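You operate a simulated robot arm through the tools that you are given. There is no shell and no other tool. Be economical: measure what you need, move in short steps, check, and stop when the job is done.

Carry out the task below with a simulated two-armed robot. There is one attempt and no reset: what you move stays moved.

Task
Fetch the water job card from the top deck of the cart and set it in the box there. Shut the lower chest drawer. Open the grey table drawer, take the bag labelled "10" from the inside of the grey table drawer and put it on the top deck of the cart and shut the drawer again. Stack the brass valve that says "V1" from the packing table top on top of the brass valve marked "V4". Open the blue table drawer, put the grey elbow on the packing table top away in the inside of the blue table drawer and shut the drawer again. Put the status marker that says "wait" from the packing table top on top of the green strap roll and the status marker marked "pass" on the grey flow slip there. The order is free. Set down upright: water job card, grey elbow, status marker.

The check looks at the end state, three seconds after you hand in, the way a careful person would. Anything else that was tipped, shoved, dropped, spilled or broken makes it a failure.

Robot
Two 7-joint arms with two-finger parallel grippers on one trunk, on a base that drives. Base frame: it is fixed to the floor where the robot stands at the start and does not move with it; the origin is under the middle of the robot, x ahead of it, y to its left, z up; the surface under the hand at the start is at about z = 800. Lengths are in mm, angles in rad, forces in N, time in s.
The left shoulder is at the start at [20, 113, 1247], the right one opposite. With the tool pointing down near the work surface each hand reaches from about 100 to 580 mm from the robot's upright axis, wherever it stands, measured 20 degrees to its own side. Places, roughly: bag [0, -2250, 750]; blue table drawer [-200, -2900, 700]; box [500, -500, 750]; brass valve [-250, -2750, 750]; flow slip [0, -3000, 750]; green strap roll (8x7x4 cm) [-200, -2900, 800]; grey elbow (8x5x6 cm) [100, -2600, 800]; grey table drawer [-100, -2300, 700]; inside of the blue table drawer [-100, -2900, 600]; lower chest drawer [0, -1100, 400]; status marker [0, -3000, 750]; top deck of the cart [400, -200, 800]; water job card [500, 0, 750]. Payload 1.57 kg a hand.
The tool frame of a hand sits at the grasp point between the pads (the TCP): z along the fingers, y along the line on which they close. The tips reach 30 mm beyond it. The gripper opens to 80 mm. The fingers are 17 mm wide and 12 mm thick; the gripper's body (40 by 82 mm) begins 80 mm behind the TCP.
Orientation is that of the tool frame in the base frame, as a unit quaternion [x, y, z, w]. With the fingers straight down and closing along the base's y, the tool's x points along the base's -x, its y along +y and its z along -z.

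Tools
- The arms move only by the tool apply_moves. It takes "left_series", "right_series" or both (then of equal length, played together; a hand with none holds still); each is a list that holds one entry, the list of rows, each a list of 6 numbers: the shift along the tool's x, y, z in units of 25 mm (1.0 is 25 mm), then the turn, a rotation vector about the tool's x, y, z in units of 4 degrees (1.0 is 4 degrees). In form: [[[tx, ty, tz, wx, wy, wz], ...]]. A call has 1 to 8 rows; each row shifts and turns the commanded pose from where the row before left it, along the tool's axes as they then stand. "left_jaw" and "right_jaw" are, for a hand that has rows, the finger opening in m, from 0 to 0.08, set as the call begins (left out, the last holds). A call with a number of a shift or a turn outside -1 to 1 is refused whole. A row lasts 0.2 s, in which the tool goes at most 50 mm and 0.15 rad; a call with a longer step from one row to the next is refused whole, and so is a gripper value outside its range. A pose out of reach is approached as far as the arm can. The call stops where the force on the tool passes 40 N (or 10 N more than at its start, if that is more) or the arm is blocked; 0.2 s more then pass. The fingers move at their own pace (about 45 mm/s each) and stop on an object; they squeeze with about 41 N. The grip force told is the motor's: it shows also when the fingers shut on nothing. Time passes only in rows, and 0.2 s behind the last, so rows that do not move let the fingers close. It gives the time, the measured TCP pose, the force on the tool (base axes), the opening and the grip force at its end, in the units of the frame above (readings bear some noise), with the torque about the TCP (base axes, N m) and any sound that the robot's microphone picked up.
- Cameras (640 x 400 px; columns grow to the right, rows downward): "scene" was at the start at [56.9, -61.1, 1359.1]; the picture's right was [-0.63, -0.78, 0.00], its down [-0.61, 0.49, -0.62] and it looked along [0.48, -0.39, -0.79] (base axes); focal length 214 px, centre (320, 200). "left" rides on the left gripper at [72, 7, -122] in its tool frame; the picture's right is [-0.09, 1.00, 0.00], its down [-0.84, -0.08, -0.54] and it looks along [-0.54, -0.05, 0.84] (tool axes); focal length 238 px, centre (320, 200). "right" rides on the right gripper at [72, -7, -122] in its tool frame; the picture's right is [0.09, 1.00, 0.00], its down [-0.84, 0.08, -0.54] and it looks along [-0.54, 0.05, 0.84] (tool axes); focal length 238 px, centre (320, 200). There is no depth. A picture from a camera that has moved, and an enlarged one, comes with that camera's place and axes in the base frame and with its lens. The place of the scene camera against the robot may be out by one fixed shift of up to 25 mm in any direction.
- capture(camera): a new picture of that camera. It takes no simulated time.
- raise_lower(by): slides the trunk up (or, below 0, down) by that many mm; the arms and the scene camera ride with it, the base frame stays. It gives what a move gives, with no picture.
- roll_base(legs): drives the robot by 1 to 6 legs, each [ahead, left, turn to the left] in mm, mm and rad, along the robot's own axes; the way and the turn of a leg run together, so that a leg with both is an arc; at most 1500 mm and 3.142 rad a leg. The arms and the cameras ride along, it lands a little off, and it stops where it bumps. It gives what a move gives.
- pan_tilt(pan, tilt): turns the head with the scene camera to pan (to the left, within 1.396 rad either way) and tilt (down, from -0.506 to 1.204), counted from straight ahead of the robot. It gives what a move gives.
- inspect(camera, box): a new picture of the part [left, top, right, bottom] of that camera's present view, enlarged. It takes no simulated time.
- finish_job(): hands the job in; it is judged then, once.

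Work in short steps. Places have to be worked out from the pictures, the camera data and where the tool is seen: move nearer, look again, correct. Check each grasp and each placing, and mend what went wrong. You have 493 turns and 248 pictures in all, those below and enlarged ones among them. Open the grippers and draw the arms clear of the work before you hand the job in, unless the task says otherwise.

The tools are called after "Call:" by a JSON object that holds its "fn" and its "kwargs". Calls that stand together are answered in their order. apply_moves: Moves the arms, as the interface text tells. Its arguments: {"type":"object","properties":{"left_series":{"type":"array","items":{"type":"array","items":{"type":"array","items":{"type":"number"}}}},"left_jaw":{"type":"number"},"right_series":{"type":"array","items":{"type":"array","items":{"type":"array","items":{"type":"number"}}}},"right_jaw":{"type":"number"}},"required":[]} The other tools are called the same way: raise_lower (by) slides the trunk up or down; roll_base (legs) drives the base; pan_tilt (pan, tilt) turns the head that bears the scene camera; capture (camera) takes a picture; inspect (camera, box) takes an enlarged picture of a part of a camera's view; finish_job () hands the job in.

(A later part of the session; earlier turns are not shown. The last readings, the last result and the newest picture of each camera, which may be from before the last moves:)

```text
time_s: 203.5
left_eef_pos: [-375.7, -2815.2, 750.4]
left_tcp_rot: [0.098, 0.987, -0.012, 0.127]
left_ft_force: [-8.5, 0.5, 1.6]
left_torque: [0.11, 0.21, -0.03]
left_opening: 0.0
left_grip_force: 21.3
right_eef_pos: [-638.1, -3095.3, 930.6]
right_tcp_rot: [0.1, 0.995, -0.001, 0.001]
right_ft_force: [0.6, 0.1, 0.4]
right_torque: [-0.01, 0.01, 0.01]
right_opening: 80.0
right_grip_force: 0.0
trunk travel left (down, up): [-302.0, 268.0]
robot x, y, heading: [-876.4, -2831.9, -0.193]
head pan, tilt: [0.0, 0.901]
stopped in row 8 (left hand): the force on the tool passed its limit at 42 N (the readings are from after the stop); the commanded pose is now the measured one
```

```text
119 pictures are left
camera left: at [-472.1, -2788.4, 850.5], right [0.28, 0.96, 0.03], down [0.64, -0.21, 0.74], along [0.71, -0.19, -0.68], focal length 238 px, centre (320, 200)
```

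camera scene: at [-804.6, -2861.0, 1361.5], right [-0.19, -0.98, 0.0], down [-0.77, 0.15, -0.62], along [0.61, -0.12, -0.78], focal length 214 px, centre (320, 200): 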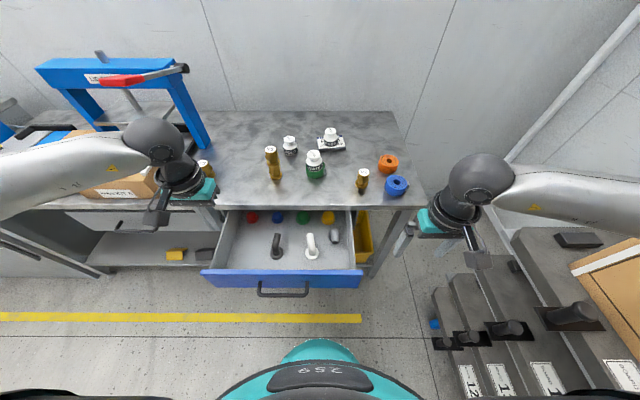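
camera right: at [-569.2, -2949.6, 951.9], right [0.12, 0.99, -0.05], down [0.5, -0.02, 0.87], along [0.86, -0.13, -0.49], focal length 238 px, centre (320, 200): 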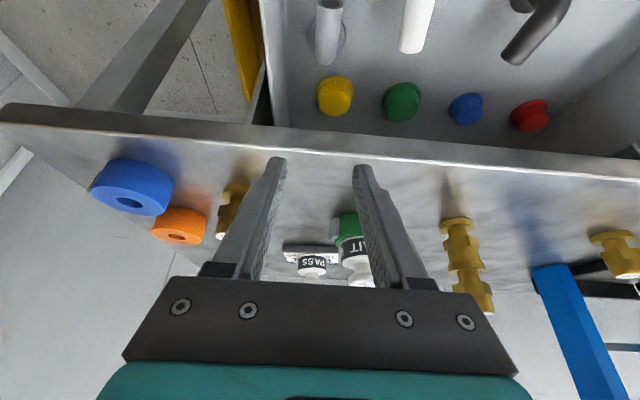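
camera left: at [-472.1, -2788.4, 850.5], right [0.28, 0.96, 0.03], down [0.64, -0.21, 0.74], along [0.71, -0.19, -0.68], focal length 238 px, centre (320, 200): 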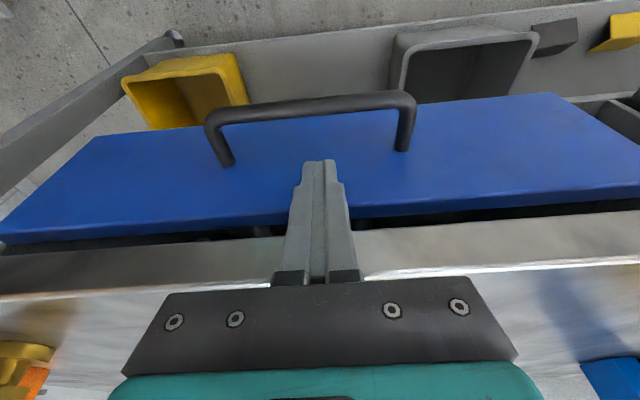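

It hit the stop: shut. I draw back and verify.

Call:
{"fn": "apply_moves", "kwargs": {"left_series": [[[0.8, 0, -0.3, 0, 0, 0], [0.8, 0, -0.4, 0, 0, 0], [0.7, 0, -0.8, 0, 0, 0], [0.5, 0, -1, 0, 1, 0], [0, 0.5, -1, 0, 1, 0], [0, 0.8, -1, 0, 1, 0], [0, 0.8, -1, 0, 0.6, 0], [0, 0, 0, 0, 0, 0]]]}}

Call:
{"fn": "capture", "kwargs": {"camera": "scene"}}

Call:
{"fn": "inspect", "kwargs": {"camera": "scene", "box": [190, 180, 390, 300]}}

```text
time_s: 205.3
left_eef_pos: [-453.5, -2744.9, 867.8]
left_tcp_rot: [0.1, 0.995, 0.001, 0.004]
left_ft_force: [-0.5, 0.8, -0.8]
left_torque: [0.02, -0.01, -0.03]
left_opening: 0.0
left_grip_force: 21.1
right_eef_pos: [-637.6, -3093.7, 930.3]
right_tcp_rot: [0.1, 0.995, -0.002, -0.001]
right_ft_force: [1.4, -0.7, -0.2]
right_torque: [-0.01, -0.02, -0.03]
right_opening: 80.1
right_grip_force: 0.0
trunk travel left (down, up): [-302.0, 268.0]
robot x, y, heading: [-874.6, -2831.7, -0.19]
head pan, tilt: [0.0, 0.901]
```

```text
118 pictures are left
camera scene: at [-805.3, -2860.9, 1361.5], right [-0.19, -0.98, 0.0], down [-0.77, 0.15, -0.62], along [0.61, -0.12, -0.78], focal length 214 px, centre (320, 200)
```

scene: 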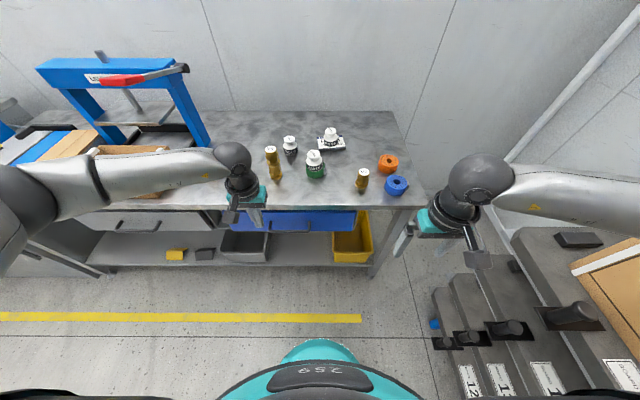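

```text
3.20 times, centred on (290, 240) of scene
camera zoom: at [-805.3, -2860.9, 1361.5], right [-0.19, -0.98, 0.0], down [-0.77, 0.15, -0.62], along [0.61, -0.12, -0.78], focal length 686 px, centre (416, 72)
```

zoom: 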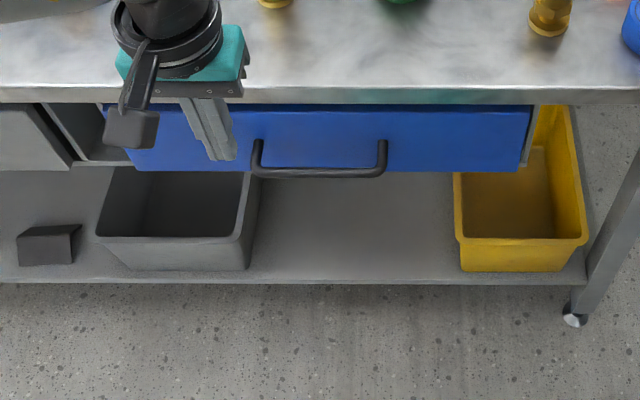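

Blue drawer is shut. Now the grey drawer: I raise the left hand and drive left to face its handle (≈(-279,-2274)).

Call:
{"fn": "apply_moves", "kwargs": {"left_series": [[[1, 0, -1, 0, 0, 0], [1, 0, -1, 0, 0, 0], [1, 0, -1, 0, 0, 0], [0, 0, 0, 0, 0, 0]]]}}

Call:
{"fn": "roll_base", "kwargs": {"legs": [[0, 554, 0]]}}

Call:
{"fn": "capture", "kwargs": {"camera": "scene"}}

Call:
{"fn": "capture", "kwargs": {"camera": "left"}}

```text
time_s: 206.3
left_eef_pos: [-529.0, -2729.0, 943.1]
left_tcp_rot: [0.099, 0.995, 0.0, 0.004]
left_ft_force: [0.7, -0.2, 0.2]
left_torque: [0.01, 0.03, -0.03]
left_opening: 0.0
left_grip_force: 21.9
right_eef_pos: [-639.6, -3095.3, 930.5]
right_tcp_rot: [0.1, 0.995, -0.002, 0.0]
right_ft_force: [1.2, -0.4, 0.0]
right_torque: [0.02, -0.02, -0.02]
right_opening: 79.9
right_grip_force: 0.0
trunk travel left (down, up): [-302.0, 268.0]
robot x, y, heading: [-875.5, -2830.1, -0.197]
head pan, tilt: [0.0, 0.901]
```

```text
time_s: 209.5
left_eef_pos: [-423.4, -2183.4, 941.6]
left_tcp_rot: [0.099, 0.995, 0.001, 0.005]
left_ft_force: [-0.5, 0.0, 0.6]
left_torque: [-0.02, -0.01, 0.02]
left_opening: 0.1
left_grip_force: 21.2
right_eef_pos: [-531.5, -2549.1, 931.0]
right_tcp_rot: [0.1, 0.995, -0.002, 0.0]
right_ft_force: [0.3, 0.2, -1.3]
right_torque: [-0.01, -0.01, -0.05]
right_opening: 80.1
right_grip_force: 0.1
trunk travel left (down, up): [-302.0, 268.0]
robot x, y, heading: [-772.5, -2284.7, -0.194]
head pan, tilt: [0.0, 0.901]
```

```text
116 pictures are left
camera scene: at [-698.6, -2315.6, 1361.5], right [-0.19, -0.98, 0.0], down [-0.77, 0.15, -0.62], along [0.61, -0.12, -0.78], focal length 214 px, centre (320, 200)
```

scene: 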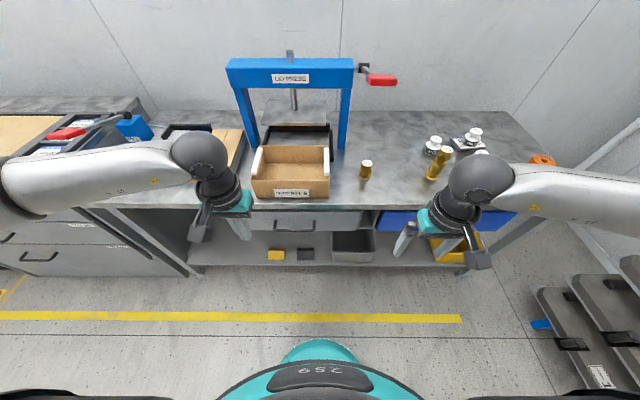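

```text
115 pictures are left
camera left: at [-492.9, -2163.1, 1064.1], right [0.28, 0.96, 0.0], down [0.8, -0.24, 0.55], along [0.53, -0.15, -0.84], focal length 238 px, centre (320, 200)
```

left: 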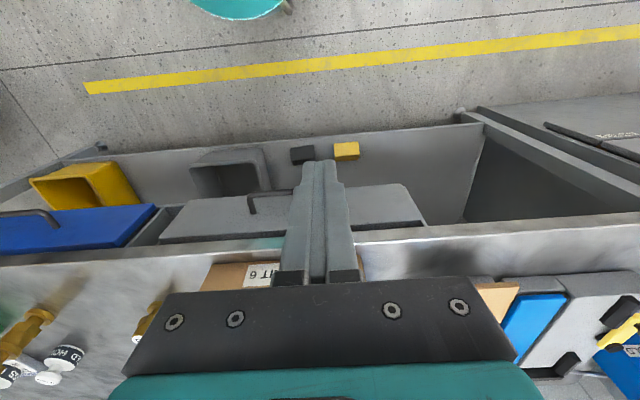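

Grey bar ≈(-284,-2290,690). I drive the matching offset and bring the pitched left fist over it.

Call:
{"fn": "roll_base", "kwargs": {"legs": [[73, -19, 0]]}}

Call:
{"fn": "apply_moves", "kwargs": {"left_series": [[[0, -0.9, 0, 0, -1, 0], [0, -0.9, 0, 0, -1, 0], [0, -0.9, 0, 0, -1, 0], [0, 0, 0, 0, -1, 0], [0, 0, 0, 0, -1, 0], [0, 0, 0, 0, -1, 0], [0, 0, 0, 0, 0, 0]]]}}

Call:
{"fn": "capture", "kwargs": {"camera": "left"}}

```text
time_s: 210.6
left_eef_pos: [-355.1, -2217.3, 941.1]
left_tcp_rot: [0.098, 0.995, 0.0, 0.004]
left_ft_force: [-0.4, 0.0, -0.4]
left_torque: [0.01, 0.02, -0.01]
left_opening: 0.3
left_grip_force: 21.6
right_eef_pos: [-463.4, -2581.9, 930.4]
right_tcp_rot: [0.099, 0.995, 0.0, 0.0]
right_ft_force: [1.0, 0.8, -0.4]
right_torque: [0.04, -0.01, -0.01]
right_opening: 80.0
right_grip_force: 0.1
trunk travel left (down, up): [-302.0, 268.0]
robot x, y, heading: [-705.0, -2319.3, -0.194]
head pan, tilt: [0.0, 0.901]
```

```text
time_s: 212.2
left_eef_pos: [-369.4, -2282.5, 941.6]
left_tcp_rot: [0.096, 0.972, -0.021, 0.212]
left_ft_force: [-0.3, -0.1, 0.1]
left_torque: [0.0, 0.01, 0.03]
left_opening: 0.0
left_grip_force: 21.5
right_eef_pos: [-464.1, -2582.8, 931.3]
right_tcp_rot: [0.1, 0.995, -0.001, 0.0]
right_ft_force: [1.0, -0.1, 0.5]
right_torque: [-0.02, -0.03, -0.01]
right_opening: 80.0
right_grip_force: 0.2
trunk travel left (down, up): [-302.0, 268.0]
robot x, y, heading: [-703.7, -2318.1, -0.195]
head pan, tilt: [0.0, 0.901]
```

```text
114 pictures are left
camera left: at [-481.4, -2253.5, 1023.6], right [0.28, 0.96, 0.04], down [0.51, -0.18, 0.84], along [0.81, -0.21, -0.54], focal length 238 px, centre (320, 200)
```

left: 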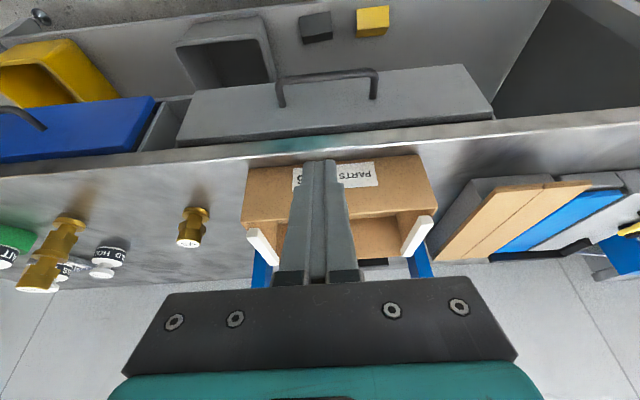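

Call:
{"fn": "apply_moves", "kwargs": {"left_series": [[[0.023, 0.05, 1, 0, 0, 0], [0.023, 0.05, 1, 0, 0, 0], [0.023, 0.05, 1, 0, 0, 0], [0.023, 0.05, 1, 0, 0, 0], [0.023, 0.05, 1, 0, 0, 0], [0.023, 0.05, 1, 0, 0, 0], [0.023, 0.05, 1, 0, 0, 0], [0, 0, 0, 0, 0, 0]]]}}

Call:
{"fn": "capture", "kwargs": {"camera": "left"}}

```text
time_s: 214.0
left_eef_pos: [-299.1, -2288.5, 781.1]
left_tcp_rot: [0.097, 0.972, -0.02, 0.212]
left_ft_force: [-0.4, -0.2, -0.5]
left_torque: [0.01, -0.02, -0.02]
left_opening: 0.0
left_grip_force: 20.9
right_eef_pos: [-464.7, -2582.3, 931.4]
right_tcp_rot: [0.099, 0.995, -0.002, 0.0]
right_ft_force: [-0.7, 0.0, -0.3]
right_torque: [0.01, -0.04, -0.01]
right_opening: 80.1
right_grip_force: 0.1
trunk travel left (down, up): [-302.0, 268.0]
robot x, y, heading: [-707.7, -2317.6, -0.191]
head pan, tilt: [0.0, 0.901]
```

```text
113 pictures are left
camera left: at [-411.8, -2258.8, 862.4], right [0.28, 0.96, 0.04], down [0.51, -0.18, 0.84], along [0.81, -0.21, -0.54], focal length 238 px, centre (320, 200)
```

left: 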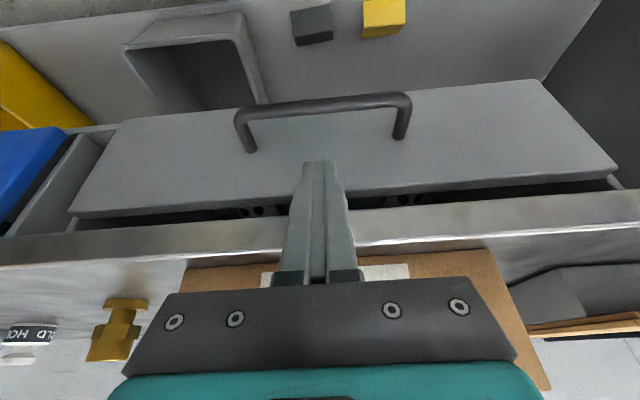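

Consistent with the blue one: bar (-290,-2285,690). I go 21 mm forward and down behind the bar.

Call:
{"fn": "apply_moves", "kwargs": {"left_series": [[[-0.765, 0.17, 0.347, 0, 0, 0], [0.347, 0, 0.765, 0, 0, 0], [0.347, 0, 0.765, 0, 0, 0], [0.347, 0, 0.765, 0, 0, 0], [0, 0, 0, 0, 0, 0]]]}}

Call:
{"fn": "capture", "kwargs": {"camera": "left"}}

```text
time_s: 215.2
left_eef_pos: [-279.3, -2286.7, 718.4]
left_tcp_rot: [0.097, 0.972, -0.02, 0.212]
left_ft_force: [-0.6, -0.1, -0.3]
left_torque: [-0.01, -0.02, 0.01]
left_opening: 0.0
left_grip_force: 21.6
right_eef_pos: [-463.2, -2581.1, 930.3]
right_tcp_rot: [0.1, 0.995, -0.002, 0.001]
right_ft_force: [-0.1, -0.9, -0.2]
right_torque: [-0.01, 0.06, 0.02]
right_opening: 80.3
right_grip_force: 0.0
trunk travel left (down, up): [-302.0, 268.0]
robot x, y, heading: [-703.1, -2316.7, -0.192]
head pan, tilt: [0.0, 0.901]
```

```text
112 pictures are left
camera left: at [-391.1, -2257.2, 799.1], right [0.28, 0.96, 0.04], down [0.51, -0.18, 0.84], along [0.81, -0.21, -0.54], focal length 238 px, centre (320, 200)
```

left: 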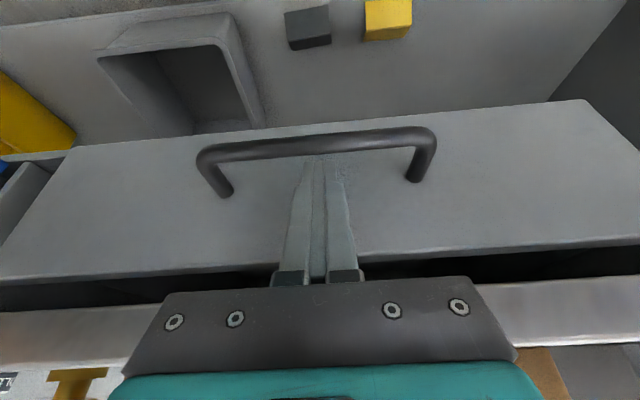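

Call:
{"fn": "apply_moves", "kwargs": {"left_series": [[[0.2, 0, 0.44, 0, 0, 0], [0.2, 0, 0.44, 0, 0, 0], [0, 0, 0, 0, 0, 0]]]}}

Call:
{"fn": "roll_base", "kwargs": {"legs": [[-60, 0, 0]]}}

Call:
{"fn": "capture", "kwargs": {"camera": "left"}}

```text
time_s: 216.0
left_eef_pos: [-277.7, -2287.7, 694.9]
left_tcp_rot: [0.095, 0.972, -0.02, 0.213]
left_ft_force: [1.9, -1.1, 8.2]
left_torque: [-0.06, 0.14, 0.03]
left_opening: 0.0
left_grip_force: 21.8
right_eef_pos: [-463.6, -2582.0, 930.2]
right_tcp_rot: [0.1, 0.995, -0.001, -0.001]
right_ft_force: [-0.2, 0.2, 0.2]
right_torque: [0.0, 0.0, 0.02]
right_opening: 79.9
right_grip_force: 0.0
trunk travel left (down, up): [-302.0, 268.0]
robot x, y, heading: [-705.0, -2316.1, -0.194]
head pan, tilt: [0.0, 0.901]
```

```text
time_s: 216.9
left_eef_pos: [-337.9, -2275.2, 694.8]
left_tcp_rot: [0.096, 0.973, -0.02, 0.211]
left_ft_force: [0.6, -0.2, 0.5]
left_torque: [0.04, 0.02, -0.02]
left_opening: 0.0
left_grip_force: 21.6
right_eef_pos: [-524.4, -2570.7, 931.0]
right_tcp_rot: [0.099, 0.995, -0.002, 0.001]
right_ft_force: [-0.1, 0.4, 1.0]
right_torque: [-0.02, -0.03, -0.01]
right_opening: 80.1
right_grip_force: 0.1
trunk travel left (down, up): [-302.0, 268.0]
robot x, y, heading: [-757.4, -2306.6, -0.194]
head pan, tilt: [0.0, 0.901]
```

```text
111 pictures are left
camera left: at [-450.2, -2246.1, 775.8], right [0.28, 0.96, 0.04], down [0.51, -0.18, 0.84], along [0.81, -0.21, -0.54], focal length 238 px, centre (320, 200)
```

left: 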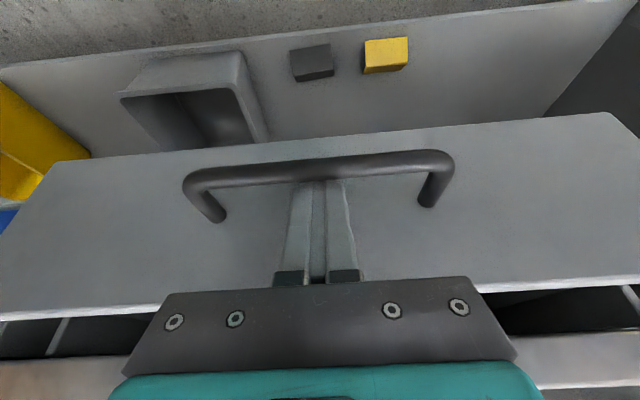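

Hooked and moving. I pull 150 mm more and look inside.

Call:
{"fn": "roll_base", "kwargs": {"legs": [[-150, 0, 0]]}}

Call:
{"fn": "inspect", "kwargs": {"camera": "scene", "box": [190, 120, 430, 280]}}

```text
time_s: 218.3
left_eef_pos: [-482.8, -2247.2, 694.0]
left_tcp_rot: [0.097, 0.973, -0.019, 0.211]
left_ft_force: [0.1, 0.3, -0.9]
left_torque: [0.02, 0.0, -0.01]
left_opening: 0.1
left_grip_force: 21.5
right_eef_pos: [-669.2, -2543.3, 930.3]
right_tcp_rot: [0.099, 0.995, -0.002, 0.0]
right_ft_force: [-0.1, -0.1, 0.0]
right_torque: [0.01, -0.01, -0.01]
right_opening: 79.9
right_grip_force: 0.0
trunk travel left (down, up): [-302.0, 268.0]
robot x, y, heading: [-907.9, -2275.3, -0.195]
head pan, tilt: [0.0, 0.901]
```

```text
2.50 times, centred on (310, 200) of scene
camera zoom: at [-837.2, -2308.3, 1361.6], right [-0.19, -0.98, 0.0], down [-0.77, 0.15, -0.62], along [0.61, -0.12, -0.78], focal length 536 px, centre (345, 200)
```

zoom: 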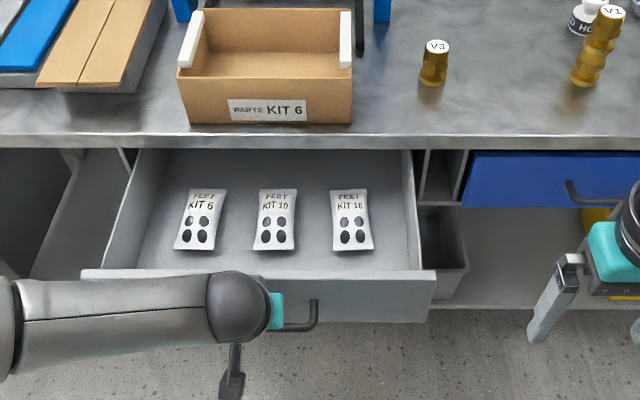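

Bag "KIT 10" is the middle one, close to the table edge. I pull the drawer another 60 mm for access.

Call:
{"fn": "roll_base", "kwargs": {"legs": [[-60, 0, 0]]}}

Call:
{"fn": "inspect", "kwargs": {"camera": "scene", "box": [190, 100, 430, 260]}}

```text
time_s: 219.3
left_eef_pos: [-542.0, -2234.8, 694.8]
left_tcp_rot: [0.097, 0.972, -0.02, 0.211]
left_ft_force: [0.3, 0.2, 0.1]
left_torque: [0.05, 0.02, -0.01]
left_opening: 0.2
left_grip_force: 21.3
right_eef_pos: [-728.0, -2531.0, 930.2]
right_tcp_rot: [0.1, 0.995, -0.002, 0.001]
right_ft_force: [-1.0, -0.2, 0.3]
right_torque: [-0.02, 0.0, 0.01]
right_opening: 80.3
right_grip_force: 0.0
trunk travel left (down, up): [-302.0, 268.0]
robot x, y, heading: [-964.9, -2265.2, -0.189]
head pan, tilt: [0.0, 0.901]
```

```text
2.50 times, centred on (310, 180) of scene
camera zoom: at [-895.5, -2296.9, 1361.6], right [-0.19, -0.98, 0.0], down [-0.77, 0.15, -0.62], along [0.61, -0.12, -0.78], focal length 536 px, centre (345, 250)
```

zoom: 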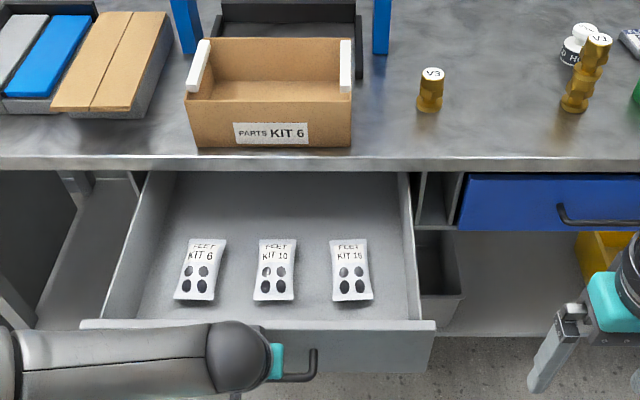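

I unhook the left hand, raise it, and drive 150 mm ahead for the bag.

Call:
{"fn": "apply_moves", "kwargs": {"left_series": [[[-0.2, 0, 0.09, 0, 0, 0], [-0.4, 0, -0.91, 0, 0, 0], [-0.4, 0, -0.91, 0, 0, 0], [-0.4, 0, -0.91, 0, 0, 0], [-0.4, 0, -0.91, 0, 0, 0], [-0.4, 0, -0.91, 0, 0, 0], [-0.4, 0, -0.91, 0, 0, 0], [-0.4, 0, -0.91, 0, 0, 0]]]}}

Call:
{"fn": "apply_moves", "kwargs": {"left_series": [[[-0.3, 0, -0.93, 0, 1, 0], [-0.2, 0, -0.95, 0, 1, 0], [0, 0, -0.5, 0, 1, 0], [0, 0, 0, 0, 1, 0], [0, 0, 0, 0, 1, 0], [0, 0, 0, 0, 1, 0], [0, 0, 0, 0, 0.1, 0]]], "left_jaw": 0.08}}

Call:
{"fn": "roll_base", "kwargs": {"legs": [[150, 0, 0]]}}

Call:
{"fn": "capture", "kwargs": {"camera": "left"}}

```text
time_s: 221.1
left_eef_pos: [-538.7, -2236.1, 869.4]
left_tcp_rot: [0.097, 0.972, -0.02, 0.211]
left_ft_force: [1.0, -0.2, -0.4]
left_torque: [0.02, 0.02, -0.01]
left_opening: 0.0
left_grip_force: 20.9
right_eef_pos: [-728.5, -2531.1, 930.4]
right_tcp_rot: [0.1, 0.995, -0.001, 0.0]
right_ft_force: [0.0, -0.1, -0.5]
right_torque: [0.01, 0.02, 0.0]
right_opening: 79.9
right_grip_force: 0.0
trunk travel left (down, up): [-302.0, 268.0]
robot x, y, heading: [-966.4, -2265.8, -0.197]
head pan, tilt: [0.0, 0.901]
```

```text
time_s: 222.7
left_eef_pos: [-549.2, -2233.6, 929.0]
left_tcp_rot: [0.099, 0.995, 0.001, 0.0]
left_ft_force: [-0.6, -0.9, 0.4]
left_torque: [0.05, 0.03, 0.01]
left_opening: 80.0
left_grip_force: 0.2
right_eef_pos: [-727.8, -2531.8, 931.8]
right_tcp_rot: [0.1, 0.995, -0.001, 0.0]
right_ft_force: [0.4, -0.1, 0.9]
right_torque: [0.03, 0.0, -0.02]
right_opening: 79.9
right_grip_force: 0.0
trunk travel left (down, up): [-302.0, 268.0]
robot x, y, heading: [-966.6, -2270.7, -0.199]
head pan, tilt: [0.0, 0.901]
```

```text
time_s: 224.1
left_eef_pos: [-402.3, -2263.1, 929.0]
left_tcp_rot: [0.098, 0.995, 0.001, 0.0]
left_ft_force: [-0.9, -0.3, -0.5]
left_torque: [0.01, 0.02, -0.03]
left_opening: 79.8
left_grip_force: 0.1
right_eef_pos: [-580.4, -2559.1, 929.5]
right_tcp_rot: [0.1, 0.995, -0.001, 0.0]
right_ft_force: [0.5, -0.7, -0.6]
right_torque: [-0.01, 0.02, 0.0]
right_opening: 79.8
right_grip_force: 0.0
trunk travel left (down, up): [-302.0, 268.0]
robot x, y, heading: [-820.1, -2292.9, -0.195]
head pan, tilt: [0.0, 0.901]
```

```text
108 pictures are left
camera left: at [-470.8, -2243.3, 1050.6], right [0.29, 0.96, 0.0], down [0.8, -0.24, 0.54], along [0.52, -0.15, -0.84], focal length 238 px, centre (320, 200)
```

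left: 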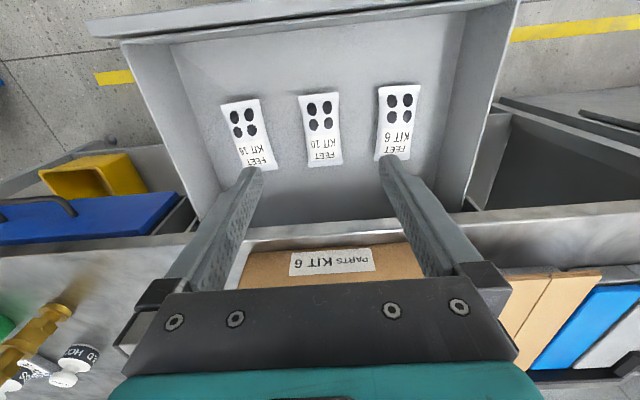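

Call:
{"fn": "inspect", "kwargs": {"camera": "left", "box": [260, 70, 400, 190]}}

```text
3.33 times, centred on (330, 130) of left
camera zoom: at [-470.8, -2243.3, 1050.6], right [0.29, 0.96, 0.0], down [0.8, -0.24, 0.54], along [0.52, -0.15, -0.84], focal length 794 px, centre (287, 433)
```

zoom: 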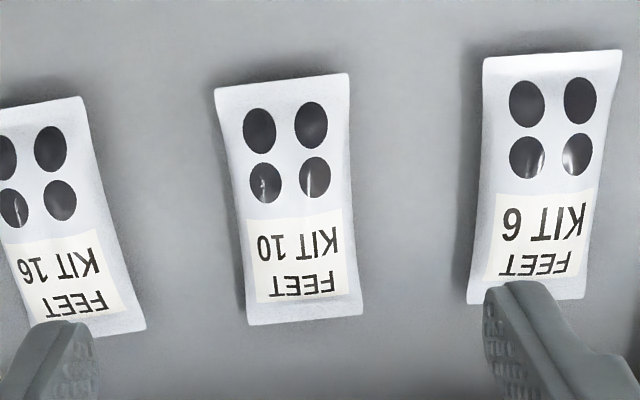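

Bag 10: centre (-347,-2274), about 63 mm wide, along n. I move above it at z≈760.

Call:
{"fn": "apply_moves", "kwargs": {"left_series": [[[-0.75, 0, 0.5, 0, 0, 0], [-0.75, 0, 0.8, 0, 0, 0], [-0.74, 0, 1, 0, 0, 0], [0, 0, 1, 0, 0, 0], [0, 0, 1, 0, 0, 0], [0, 0, 1, 0, 0, 0], [0, 0, 1, 0, 0, 0], [0, 0, 0.4, 0, 0, 0]]]}}

Call:
{"fn": "capture", "kwargs": {"camera": "left"}}

```text
time_s: 225.8
left_eef_pos: [-347.1, -2273.2, 760.6]
left_tcp_rot: [0.099, 0.995, 0.001, 0.001]
left_ft_force: [-0.1, -0.2, 1.1]
left_torque: [0.03, -0.01, -0.02]
left_opening: 80.0
left_grip_force: 0.1
right_eef_pos: [-580.9, -2560.3, 929.9]
right_tcp_rot: [0.099, 0.995, -0.002, 0.0]
right_ft_force: [0.3, -0.5, 0.3]
right_torque: [-0.01, 0.03, 0.04]
right_opening: 79.7
right_grip_force: 0.0
trunk travel left (down, up): [-302.0, 268.0]
robot x, y, heading: [-820.9, -2296.3, -0.196]
head pan, tilt: [0.0, 0.901]
```

```text
106 pictures are left
camera left: at [-416.3, -2253.2, 883.4], right [0.29, 0.96, 0.0], down [0.8, -0.24, 0.54], along [0.52, -0.15, -0.84], focal length 238 px, centre (320, 200)
```

left: 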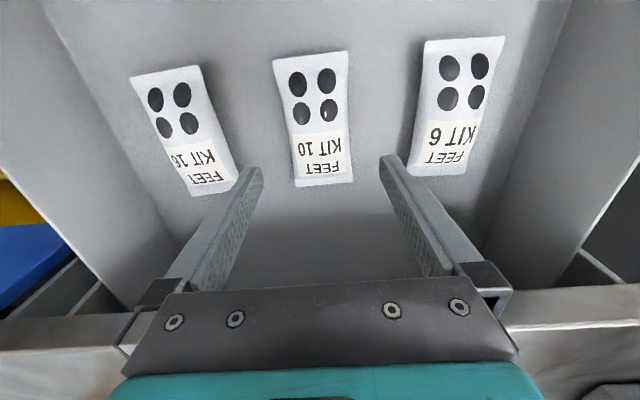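

Centred. I descend to z≈675, then step to just above the floor.

Call:
{"fn": "apply_moves", "kwargs": {"left_series": [[[0, 0, 0.9, 0, 0, 0], [0, 0, 0.9, 0, 0, 0], [0, 0, 0.9, 0, 0, 0], [0, 0, 0.6, 0, 0, 0], [0, 0, 0, 0, 0, 0]]]}}

Call:
{"fn": "capture", "kwargs": {"camera": "left"}}

```text
time_s: 227.1
left_eef_pos: [-352.9, -2273.0, 688.7]
left_tcp_rot: [0.099, 0.995, 0.0, 0.001]
left_ft_force: [0.8, 1.0, -0.6]
left_torque: [-0.03, 0.03, 0.01]
left_opening: 80.0
left_grip_force: 0.0
left hand out of reach, approached as far as the arm can: row 4
right_eef_pos: [-580.8, -2560.3, 929.5]
right_tcp_rot: [0.099, 0.995, 0.0, 0.001]
right_ft_force: [0.9, 0.1, -0.7]
right_torque: [-0.01, 0.02, -0.04]
right_opening: 79.9
right_grip_force: 0.0
trunk travel left (down, up): [-302.0, 268.0]
robot x, y, heading: [-818.9, -2292.9, -0.193]
head pan, tilt: [0.0, 0.901]
```

```text
105 pictures are left
camera left: at [-422.1, -2251.8, 811.8], right [0.29, 0.96, 0.0], down [0.8, -0.24, 0.54], along [0.52, -0.15, -0.84], focal length 238 px, centre (320, 200)
```

left: 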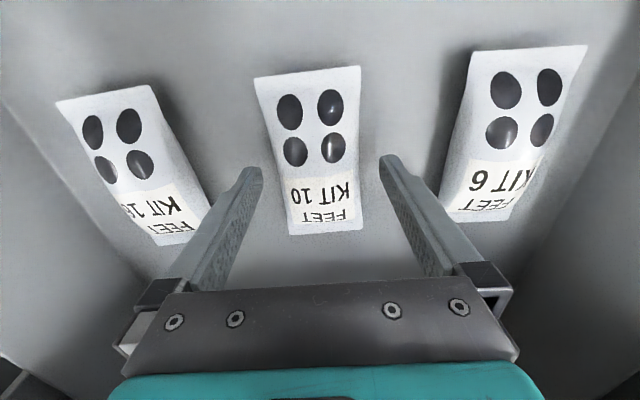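

The arm is at its low limit; I lower the trunk 20 mm to bring the fingertips near the floor.

Call:
{"fn": "raise_lower", "kwargs": {"by": -20}}

Call:
{"fn": "apply_moves", "kwargs": {"left_series": [[[-0.2, 0, 0.1, 0, 0, 0], [0, 0, 0, 0, 0, 0]]]}}

Call:
{"fn": "capture", "kwargs": {"camera": "left"}}

```text
time_s: 227.7
left_eef_pos: [-353.0, -2272.9, 669.9]
left_tcp_rot: [0.099, 0.995, 0.001, 0.001]
left_ft_force: [0.4, -0.8, 0.6]
left_torque: [0.01, -0.04, -0.02]
left_opening: 80.1
left_grip_force: 0.1
right_eef_pos: [-581.0, -2558.5, 911.0]
right_tcp_rot: [0.099, 0.995, -0.001, -0.001]
right_ft_force: [0.3, -0.5, 0.0]
right_torque: [-0.01, -0.03, 0.01]
right_opening: 80.1
right_grip_force: 0.1
trunk travel left (down, up): [-282.0, 288.0]
robot x, y, heading: [-819.7, -2293.8, -0.197]
head pan, tilt: [0.0, 0.901]
```

```text
time_s: 228.3
left_eef_pos: [-351.6, -2272.2, 669.5]
left_tcp_rot: [0.098, 0.995, 0.0, 0.001]
left_ft_force: [-0.4, -0.3, 0.6]
left_torque: [0.01, -0.02, -0.04]
left_opening: 80.3
left_grip_force: 0.1
left hand out of reach, approached as far as the arm can: row 1
right_eef_pos: [-581.3, -2559.3, 911.7]
right_tcp_rot: [0.098, 0.995, -0.002, 0.0]
right_ft_force: [-0.6, 0.5, -0.6]
right_torque: [-0.01, -0.02, 0.0]
right_opening: 80.0
right_grip_force: 0.1
trunk travel left (down, up): [-282.0, 288.0]
robot x, y, heading: [-815.7, -2297.1, -0.194]
head pan, tilt: [0.0, 0.901]
```

```text
104 pictures are left
camera left: at [-420.3, -2251.6, 791.7], right [0.29, 0.96, 0.0], down [0.8, -0.24, 0.54], along [0.52, -0.15, -0.84], focal length 238 px, centre (320, 200)
```

left: 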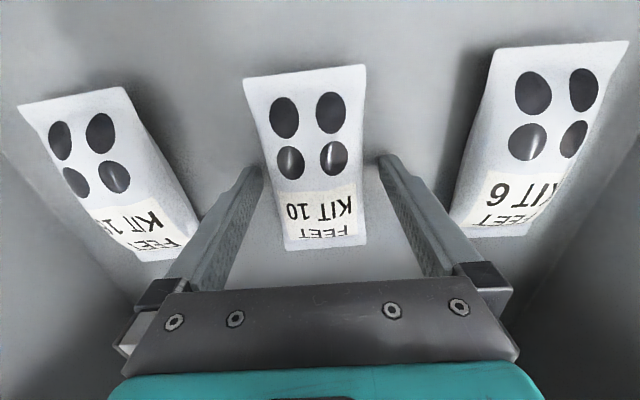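

Call:
{"fn": "raise_lower", "kwargs": {"by": -8}}

Call:
{"fn": "apply_moves", "kwargs": {"left_series": [[[0, 0, 0, 0, 0, 0], [0, 0, 0, 0, 0, 0], [0, 0, 0, 0, 0, 0], [0, 0, 0, 0, 0, 0]]], "left_jaw": 0.02}}

Call:
{"fn": "capture", "kwargs": {"camera": "left"}}

```text
time_s: 228.9
left_eef_pos: [-344.5, -2274.5, 667.8]
left_tcp_rot: [0.099, 0.995, -0.001, 0.007]
left_ft_force: [0.9, 0.9, 10.5]
left_torque: [0.09, 0.08, -0.06]
left_opening: 79.0
left_grip_force: 0.0
right_eef_pos: [-580.1, -2559.6, 902.6]
right_tcp_rot: [0.1, 0.995, -0.001, 0.0]
right_ft_force: [0.9, -0.3, -0.6]
right_torque: [0.0, 0.04, 0.0]
right_opening: 80.0
right_grip_force: 0.1
trunk travel left (down, up): [-274.0, 296.0]
robot x, y, heading: [-820.6, -2293.7, -0.196]
head pan, tilt: [0.0, 0.901]
stopped: the force on the tool passed its limit at 43 N (the readings are from after the stop); the commanded pose is now the measured one
```

```text
time_s: 229.9
left_eef_pos: [-345.1, -2274.8, 666.4]
left_tcp_rot: [0.098, 0.995, -0.001, 0.008]
left_ft_force: [1.0, -0.4, 20.1]
left_torque: [0.03, 0.25, 0.03]
left_opening: 57.5
left_grip_force: 38.6
right_eef_pos: [-582.4, -2560.3, 902.8]
right_tcp_rot: [0.099, 0.995, 0.0, 0.001]
right_ft_force: [0.4, -0.2, 0.6]
right_torque: [0.01, 0.0, 0.02]
right_opening: 80.0
right_grip_force: 0.0
trunk travel left (down, up): [-274.0, 296.0]
robot x, y, heading: [-819.1, -2292.6, -0.195]
head pan, tilt: [0.0, 0.901]
```

```text
103 pictures are left
camera left: at [-416.2, -2253.1, 788.6], right [0.29, 0.96, 0.0], down [0.8, -0.24, 0.55], along [0.53, -0.16, -0.83], focal length 238 px, centre (320, 200)
```

left: 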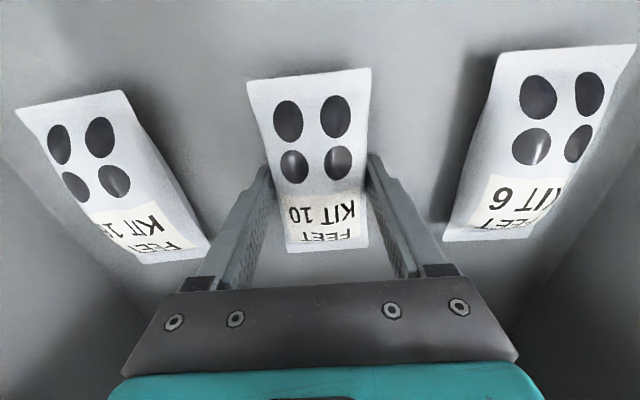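

The tips touched the floor and the bag is held at 57.5 mm. I lift gently and check.

Call:
{"fn": "apply_moves", "kwargs": {"left_series": [[[0, 0, -0.3, 0, 0, 0], [0, 0, -0.6, 0, 0, 0], [0, 0, -0.9, 0, 0, 0], [0, 0, -0.9, 0, 0, 0], [0, 0, 0, 0, 0, 0]]]}}

Call:
{"fn": "capture", "kwargs": {"camera": "left"}}

```text
time_s: 231.1
left_eef_pos: [-348.9, -2272.6, 733.2]
left_tcp_rot: [0.098, 0.995, 0.0, 0.005]
left_ft_force: [-0.7, -0.4, -2.2]
left_torque: [0.03, -0.01, -0.03]
left_opening: 57.3
left_grip_force: 40.6
right_eef_pos: [-581.2, -2560.3, 902.2]
right_tcp_rot: [0.099, 0.995, -0.002, -0.001]
right_ft_force: [-0.3, 0.4, -0.4]
right_torque: [-0.03, -0.01, 0.01]
right_opening: 80.0
right_grip_force: 0.2
trunk travel left (down, up): [-274.0, 296.0]
robot x, y, heading: [-821.3, -2297.0, -0.191]
head pan, tilt: [0.0, 0.901]
```

```text
102 pictures are left
camera left: at [-417.7, -2252.7, 855.6], right [0.29, 0.96, 0.0], down [0.8, -0.24, 0.55], along [0.53, -0.16, -0.83], focal length 238 px, centre (320, 200)
```

left: 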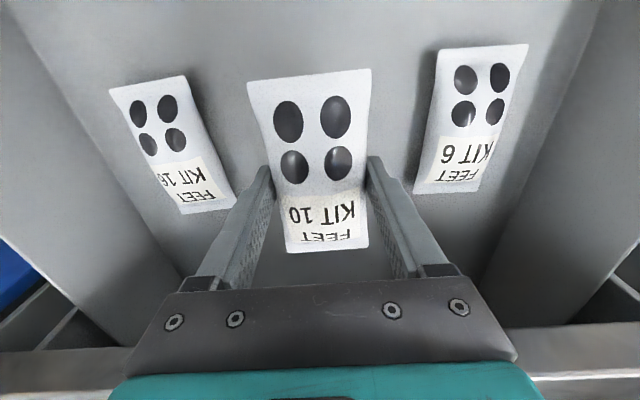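

Bag held. I raise it high and back, clear of the drawer.

Call:
{"fn": "apply_moves", "kwargs": {"left_series": [[[0, 0, -1, 0, 0, 0], [0, 0, -1, 0, 0, 0], [0, 0, -1, 0, 0, 0], [0, 0, -1, 0, 0, 0], [0, 0, -1, 0, 0, 0], [0, 0, -1, 0, 0, 0], [0.5, 0.5, -1, 0, 0, 0], [0.8, 0.8, -1, 0, 0, 0]]]}}

Call:
{"fn": "apply_moves", "kwargs": {"left_series": [[[0.9, 0.8, -1, 0, 0, 0], [0.9, 0.8, -1, 0, 0, 0], [0.9, 0.8, -0.5, 0, 0, 0], [0.9, 0.5, 0, 0, 0, 0], [0.9, 0, 0, 0, 0, 0]]], "right_series": [[[0, 0, 0, 0, 0, 0], [0, 0, 0, 0, 0, 0], [0, 0, 0, 0, 0, 0], [0, 0, 0, 0, 0, 0], [0, 0, 0, 0, 0, 0]]], "right_jaw": 0}}

Call:
{"fn": "capture", "kwargs": {"camera": "scene"}}

```text
time_s: 232.9
left_eef_pos: [-373.9, -2235.0, 934.3]
left_tcp_rot: [0.098, 0.995, -0.001, 0.006]
left_ft_force: [-0.4, -0.9, -1.7]
left_torque: [-0.02, 0.02, -0.04]
left_opening: 57.2
left_grip_force: 41.2
right_eef_pos: [-580.9, -2560.1, 902.8]
right_tcp_rot: [0.099, 0.995, -0.001, 0.0]
right_ft_force: [0.4, 0.2, 0.3]
right_torque: [-0.02, -0.01, 0.01]
right_opening: 80.1
right_grip_force: 0.0
trunk travel left (down, up): [-274.0, 296.0]
robot x, y, heading: [-818.8, -2295.4, -0.194]
head pan, tilt: [0.0, 0.901]
```

```text
time_s: 234.1
left_eef_pos: [-472.3, -2140.6, 993.4]
left_tcp_rot: [0.098, 0.995, -0.001, 0.007]
left_ft_force: [-0.3, -0.2, -2.3]
left_torque: [0.04, -0.01, 0.02]
left_opening: 57.3
left_grip_force: 40.9
right_eef_pos: [-581.2, -2560.1, 903.0]
right_tcp_rot: [0.1, 0.995, -0.001, 0.0]
right_ft_force: [0.4, -0.1, -0.5]
right_torque: [0.0, 0.05, 0.03]
right_opening: 0.0
right_grip_force: 14.9
trunk travel left (down, up): [-274.0, 296.0]
robot x, y, heading: [-824.7, -2293.5, -0.193]
head pan, tilt: [0.0, 0.901]
```

```text
101 pictures are left
camera scene: at [-748.4, -2325.5, 1333.6], right [-0.19, -0.98, 0.0], down [-0.77, 0.15, -0.62], along [0.61, -0.12, -0.78], focal length 214 px, centre (320, 200)
```

scene: 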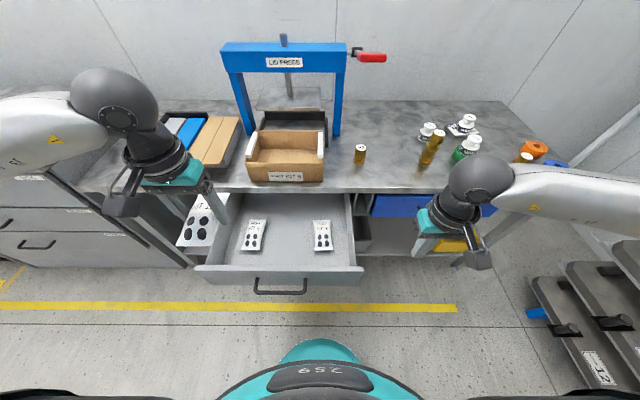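

I shift the base 120 mm left so the right fist can push the drawer front.

Call:
{"fn": "roll_base", "kwargs": {"legs": [[0, 120, 0]]}}

Call:
{"fn": "apply_moves", "kwargs": {"right_series": [[[1, 0.9, 0, 0, -1, 0], [0.8, 0.9, 0, 0, -1, 0], [0, 0.9, 0, 0, -1, 0], [0, 0.9, 0, 0, -1, 0], [0, 0.6, 0.3, 0, 0, 0], [0.276, 0.6, 0.961, 0, 0, 0], [0.276, 0, 0.961, 0, 0, 0], [0.276, 0, 0.961, 0, 0, 0]]]}}

Call:
{"fn": "capture", "kwargs": {"camera": "right"}}

Call:
{"fn": "capture", "kwargs": {"camera": "scene"}}

```text
time_s: 235.3
left_eef_pos: [-449.1, -2024.5, 994.1]
left_tcp_rot: [0.099, 0.995, -0.001, 0.005]
left_ft_force: [-0.8, 0.4, -1.9]
left_torque: [-0.02, -0.02, -0.03]
left_opening: 56.9
left_grip_force: 41.0
right_eef_pos: [-556.7, -2442.1, 902.5]
right_tcp_rot: [0.1, 0.995, -0.002, -0.001]
right_ft_force: [-0.3, -0.4, -0.5]
right_torque: [-0.01, -0.03, 0.0]
right_opening: 0.0
right_grip_force: 21.6
trunk travel left (down, up): [-274.0, 296.0]
robot x, y, heading: [-799.9, -2179.4, -0.191]
head pan, tilt: [0.0, 0.901]
```

```text
time_s: 237.1
left_eef_pos: [-449.1, -2024.8, 993.6]
left_tcp_rot: [0.098, 0.995, 0.0, 0.004]
left_ft_force: [0.2, -0.4, -0.8]
left_torque: [0.01, 0.01, -0.02]
left_opening: 57.2
left_grip_force: 40.6
right_eef_pos: [-560.2, -2316.7, 808.4]
right_tcp_rot: [0.098, 0.986, -0.014, 0.138]
right_ft_force: [0.1, 0.0, 0.0]
right_torque: [0.02, -0.01, -0.01]
right_opening: 0.1
right_grip_force: 21.3
right hand out of reach, approached as far as the arm can: row 2, 3, 4
trunk travel left (down, up): [-274.0, 296.0]
robot x, y, heading: [-797.8, -2175.8, -0.192]
head pan, tilt: [0.0, 0.901]
```

```text
100 pictures are left
camera right: at [-662.7, -2303.1, 905.8], right [0.11, 0.99, -0.03], down [0.66, -0.05, 0.75], along [0.75, -0.1, -0.66], focal length 238 px, centre (320, 200)
```

right: 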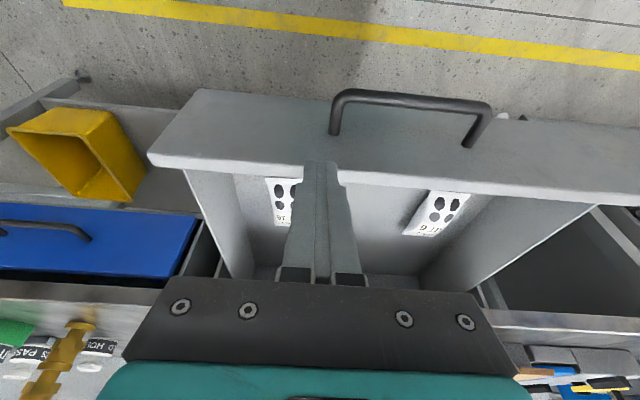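

```text
99 pictures are left
camera scene: at [-725.4, -2208.7, 1333.5], right [-0.19, -0.98, 0.0], down [-0.77, 0.15, -0.62], along [0.61, -0.12, -0.78], focal length 214 px, centre (320, 200)
```

scene: 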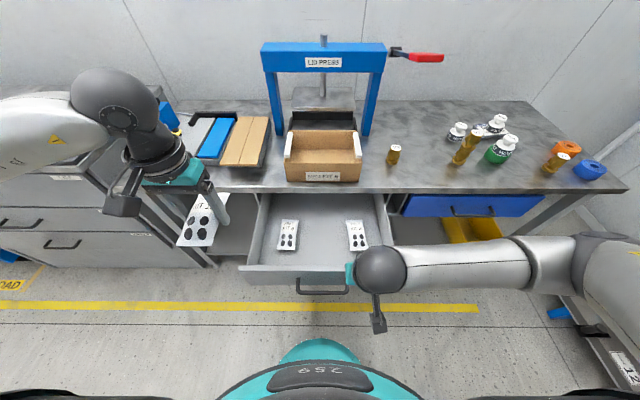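

The fist is just above the front's top. I back the base 35 mm, lower the fist 50 mm, then push by driving.

Call:
{"fn": "roll_base", "kwargs": {"legs": [[-35, 0, 0]]}}

Call:
{"fn": "apply_moves", "kwargs": {"right_series": [[[0.276, 0, 0.961, 0, 0, 0], [0.276, 0, 0.961, 0, 0, 0], [0.1, 0, 0.2, 0, 0, 0], [0, 0, 0, 0, 0, 0]]]}}

Call:
{"fn": "capture", "kwargs": {"camera": "right"}}

```text
time_s: 238.0
left_eef_pos: [-483.4, -2018.2, 993.5]
left_tcp_rot: [0.099, 0.995, 0.0, 0.006]
left_ft_force: [-0.9, -0.3, -0.9]
left_torque: [0.01, -0.01, 0.0]
left_opening: 57.4
left_grip_force: 41.1
right_eef_pos: [-594.6, -2310.8, 808.5]
right_tcp_rot: [0.098, 0.985, -0.015, 0.139]
right_ft_force: [-0.5, -0.7, 0.4]
right_torque: [0.04, 0.0, -0.03]
right_opening: 0.0
right_grip_force: 20.9
trunk travel left (down, up): [-274.0, 296.0]
robot x, y, heading: [-830.5, -2167.7, -0.192]
head pan, tilt: [0.0, 0.901]
```

```text
time_s: 239.0
left_eef_pos: [-484.1, -2017.2, 994.3]
left_tcp_rot: [0.099, 0.995, 0.0, 0.006]
left_ft_force: [0.5, 0.6, -0.7]
left_torque: [-0.01, 0.0, 0.03]
left_opening: 57.5
left_grip_force: 41.4
right_eef_pos: [-594.5, -2311.4, 753.5]
right_tcp_rot: [0.1, 0.985, -0.016, 0.138]
right_ft_force: [0.4, -0.3, 1.6]
right_torque: [0.01, -0.01, 0.0]
right_opening: 0.0
right_grip_force: 21.2
trunk travel left (down, up): [-274.0, 296.0]
robot x, y, heading: [-832.8, -2172.3, -0.194]
head pan, tilt: [0.0, 0.901]
```

```text
98 pictures are left
camera right: at [-698.2, -2296.3, 850.8], right [0.11, 0.99, -0.03], down [0.66, -0.05, 0.75], along [0.75, -0.1, -0.66], focal length 238 px, centre (320, 200)
```

right: 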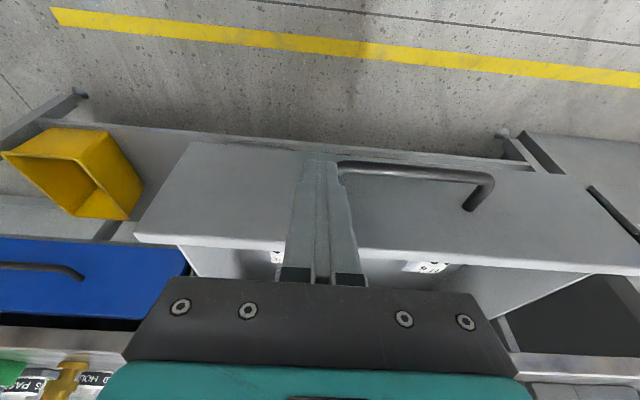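

Fist is in front of the face. I push by driving 180 mm, then finish with the arm.

Call:
{"fn": "roll_base", "kwargs": {"legs": [[180, 0, 0]]}}

Call:
{"fn": "capture", "kwargs": {"camera": "right"}}

Call:
{"fn": "capture", "kwargs": {"camera": "scene"}}

```text
time_s: 240.5
left_eef_pos: [-307.5, -2053.9, 994.5]
left_tcp_rot: [0.099, 0.995, 0.0, 0.006]
left_ft_force: [0.3, -0.9, -1.6]
left_torque: [0.02, 0.02, 0.01]
left_opening: 56.8
left_grip_force: 40.8
right_eef_pos: [-418.8, -2344.9, 753.0]
right_tcp_rot: [0.1, 0.985, -0.015, 0.138]
right_ft_force: [0.8, -0.3, -0.1]
right_torque: [-0.01, 0.01, 0.05]
right_opening: 0.0
right_grip_force: 21.3
trunk travel left (down, up): [-274.0, 296.0]
robot x, y, heading: [-658.1, -2209.5, -0.19]
head pan, tilt: [0.0, 0.901]
```

```text
97 pictures are left
camera right: at [-522.2, -2331.1, 851.0], right [0.11, 0.99, -0.03], down [0.66, -0.05, 0.75], along [0.74, -0.1, -0.66], focal length 238 px, centre (320, 200)
```

right: 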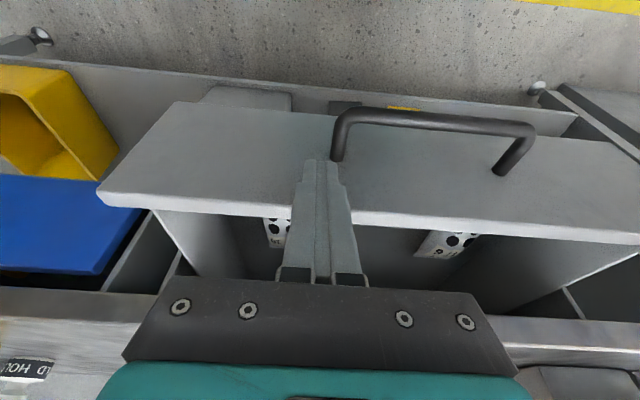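

```text
96 pictures are left
camera scene: at [-583.4, -2236.7, 1333.5], right [-0.19, -0.98, 0.0], down [-0.77, 0.15, -0.62], along [0.61, -0.12, -0.78], focal length 214 px, centre (320, 200)
```

scene: 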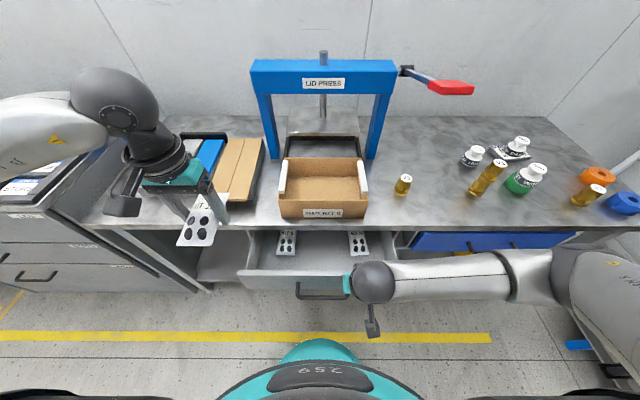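

Sliding in. Now the arm pushes the rest.

Call:
{"fn": "apply_moves", "kwargs": {"right_series": [[[-0.5, 0, 0.14, 0, 0, 0], [-0.5, 0, 0.14, 0, 0, 0], [-0.5, 0, 0.14, 0, 0, 0], [-0.5, 0, 0.14, 0, 0, 0], [-0.5, 0, 0.14, 0, 0, 0], [-0.5, 0, 0.14, 0, 0, 0], [-0.5, 0, 0.14, 0, 0, 0], [-0.5, 0, 0.14, 0, 0, 0]]]}}

Call:
{"fn": "apply_moves", "kwargs": {"right_series": [[[-0.5, 0, 0.14, 0, 0, 0], [-0.4, 0, 0.11, 0, 0, 0], [-0.3, 0, 0.08, 0, 0, 0], [-0.3, 0, 0.08, 0, 0, 0], [-0.2, 0, 0.06, 0, 0, 0], [-0.2, 0, 0.06, 0, 0, 0], [-0.2, 0, 0.06, 0, 0, 0], [-0.2, 0, 0.06, 0, 0, 0]]]}}

Call:
{"fn": "capture", "kwargs": {"camera": "right"}}

```text
time_s: 242.3
left_eef_pos: [-307.2, -2054.1, 994.7]
left_tcp_rot: [0.099, 0.995, 0.0, 0.005]
left_ft_force: [-0.7, 0.4, -1.7]
left_torque: [0.02, 0.03, -0.01]
left_opening: 57.1
left_grip_force: 41.2
right_eef_pos: [-317.0, -2365.5, 754.4]
right_tcp_rot: [0.1, 0.985, -0.015, 0.139]
right_ft_force: [-0.5, 0.5, 0.0]
right_torque: [-0.02, 0.0, 0.0]
right_opening: 0.0
right_grip_force: 21.2
trunk travel left (down, up): [-274.0, 296.0]
robot x, y, heading: [-655.6, -2205.4, -0.196]
head pan, tilt: [0.0, 0.901]
```

```text
time_s: 243.5
left_eef_pos: [-307.5, -2053.3, 992.3]
left_tcp_rot: [0.099, 0.995, 0.0, 0.006]
left_ft_force: [0.3, 1.1, -1.7]
left_torque: [0.0, 0.01, 0.04]
left_opening: 57.1
left_grip_force: 41.6
right_eef_pos: [-285.8, -2371.7, 750.0]
right_tcp_rot: [0.097, 0.987, -0.014, 0.126]
right_ft_force: [-7.4, 2.2, 3.4]
right_torque: [0.01, 0.16, -0.01]
right_opening: 0.2
right_grip_force: 21.1
trunk travel left (down, up): [-274.0, 296.0]
robot x, y, heading: [-653.7, -2207.6, -0.196]
head pan, tilt: [0.0, 0.901]
stopped in row 6 (right hand): the force on the tool passed its limit at 43 N (the readings are from after the stop); the commanded pose is now the measured one
```

```text
95 pictures are left
camera right: at [-386.5, -2357.3, 850.3], right [0.11, 0.99, -0.03], down [0.68, -0.05, 0.73], along [0.73, -0.1, -0.68], focal length 238 px, centre (320, 200)
```

right: 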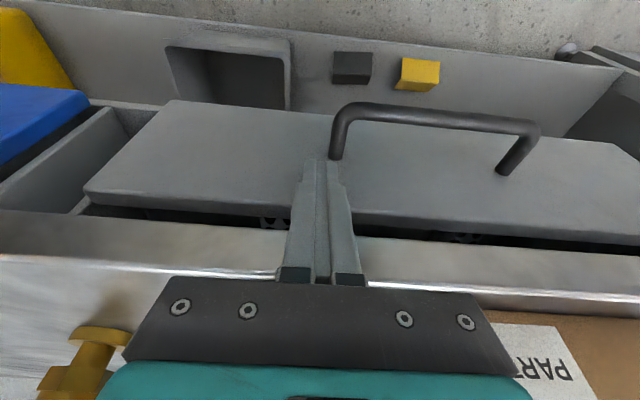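

Shut (hit the stop at the expected place). I retract the right hand and verify.

Call:
{"fn": "apply_moves", "kwargs": {"right_series": [[[0.8, 0, -0.3, 0, 0, 0], [0.8, 0, -0.4, 0, 0, 0], [0.8, 0, -0.5, 0, 0, 0], [0.6, -0.5, -0.9, 0, 1, 0], [0.3, -0.8, -1, 0, 1, 0], [0, -0.8, -1, 0, 1, 0], [0, -0.8, -1, 0, 0.6, 0], [0, -0.8, -1, 0, 0, 0]]]}}

Call:
{"fn": "capture", "kwargs": {"camera": "scene"}}

```text
time_s: 245.3
left_eef_pos: [-307.7, -2055.1, 993.9]
left_tcp_rot: [0.1, 0.995, -0.001, 0.005]
left_ft_force: [-0.6, 0.5, -1.8]
left_torque: [0.0, 0.0, 0.02]
left_opening: 57.3
left_grip_force: 41.0
right_eef_pos: [-403.9, -2441.7, 880.4]
right_tcp_rot: [0.098, 0.995, -0.002, 0.003]
right_ft_force: [-0.1, -1.0, -0.2]
right_torque: [0.01, 0.0, 0.0]
right_opening: 0.0
right_grip_force: 21.2
trunk travel left (down, up): [-274.0, 296.0]
robot x, y, heading: [-653.8, -2208.9, -0.199]
head pan, tilt: [0.0, 0.901]
```

```text
94 pictures are left
camera scene: at [-585.0, -2236.7, 1333.6], right [-0.19, -0.98, 0.0], down [-0.77, 0.15, -0.62], along [0.61, -0.12, -0.78], focal length 214 px, centre (320, 200)
```

scene: 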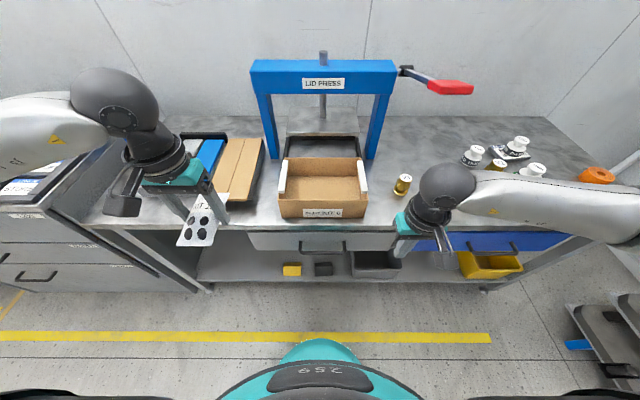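

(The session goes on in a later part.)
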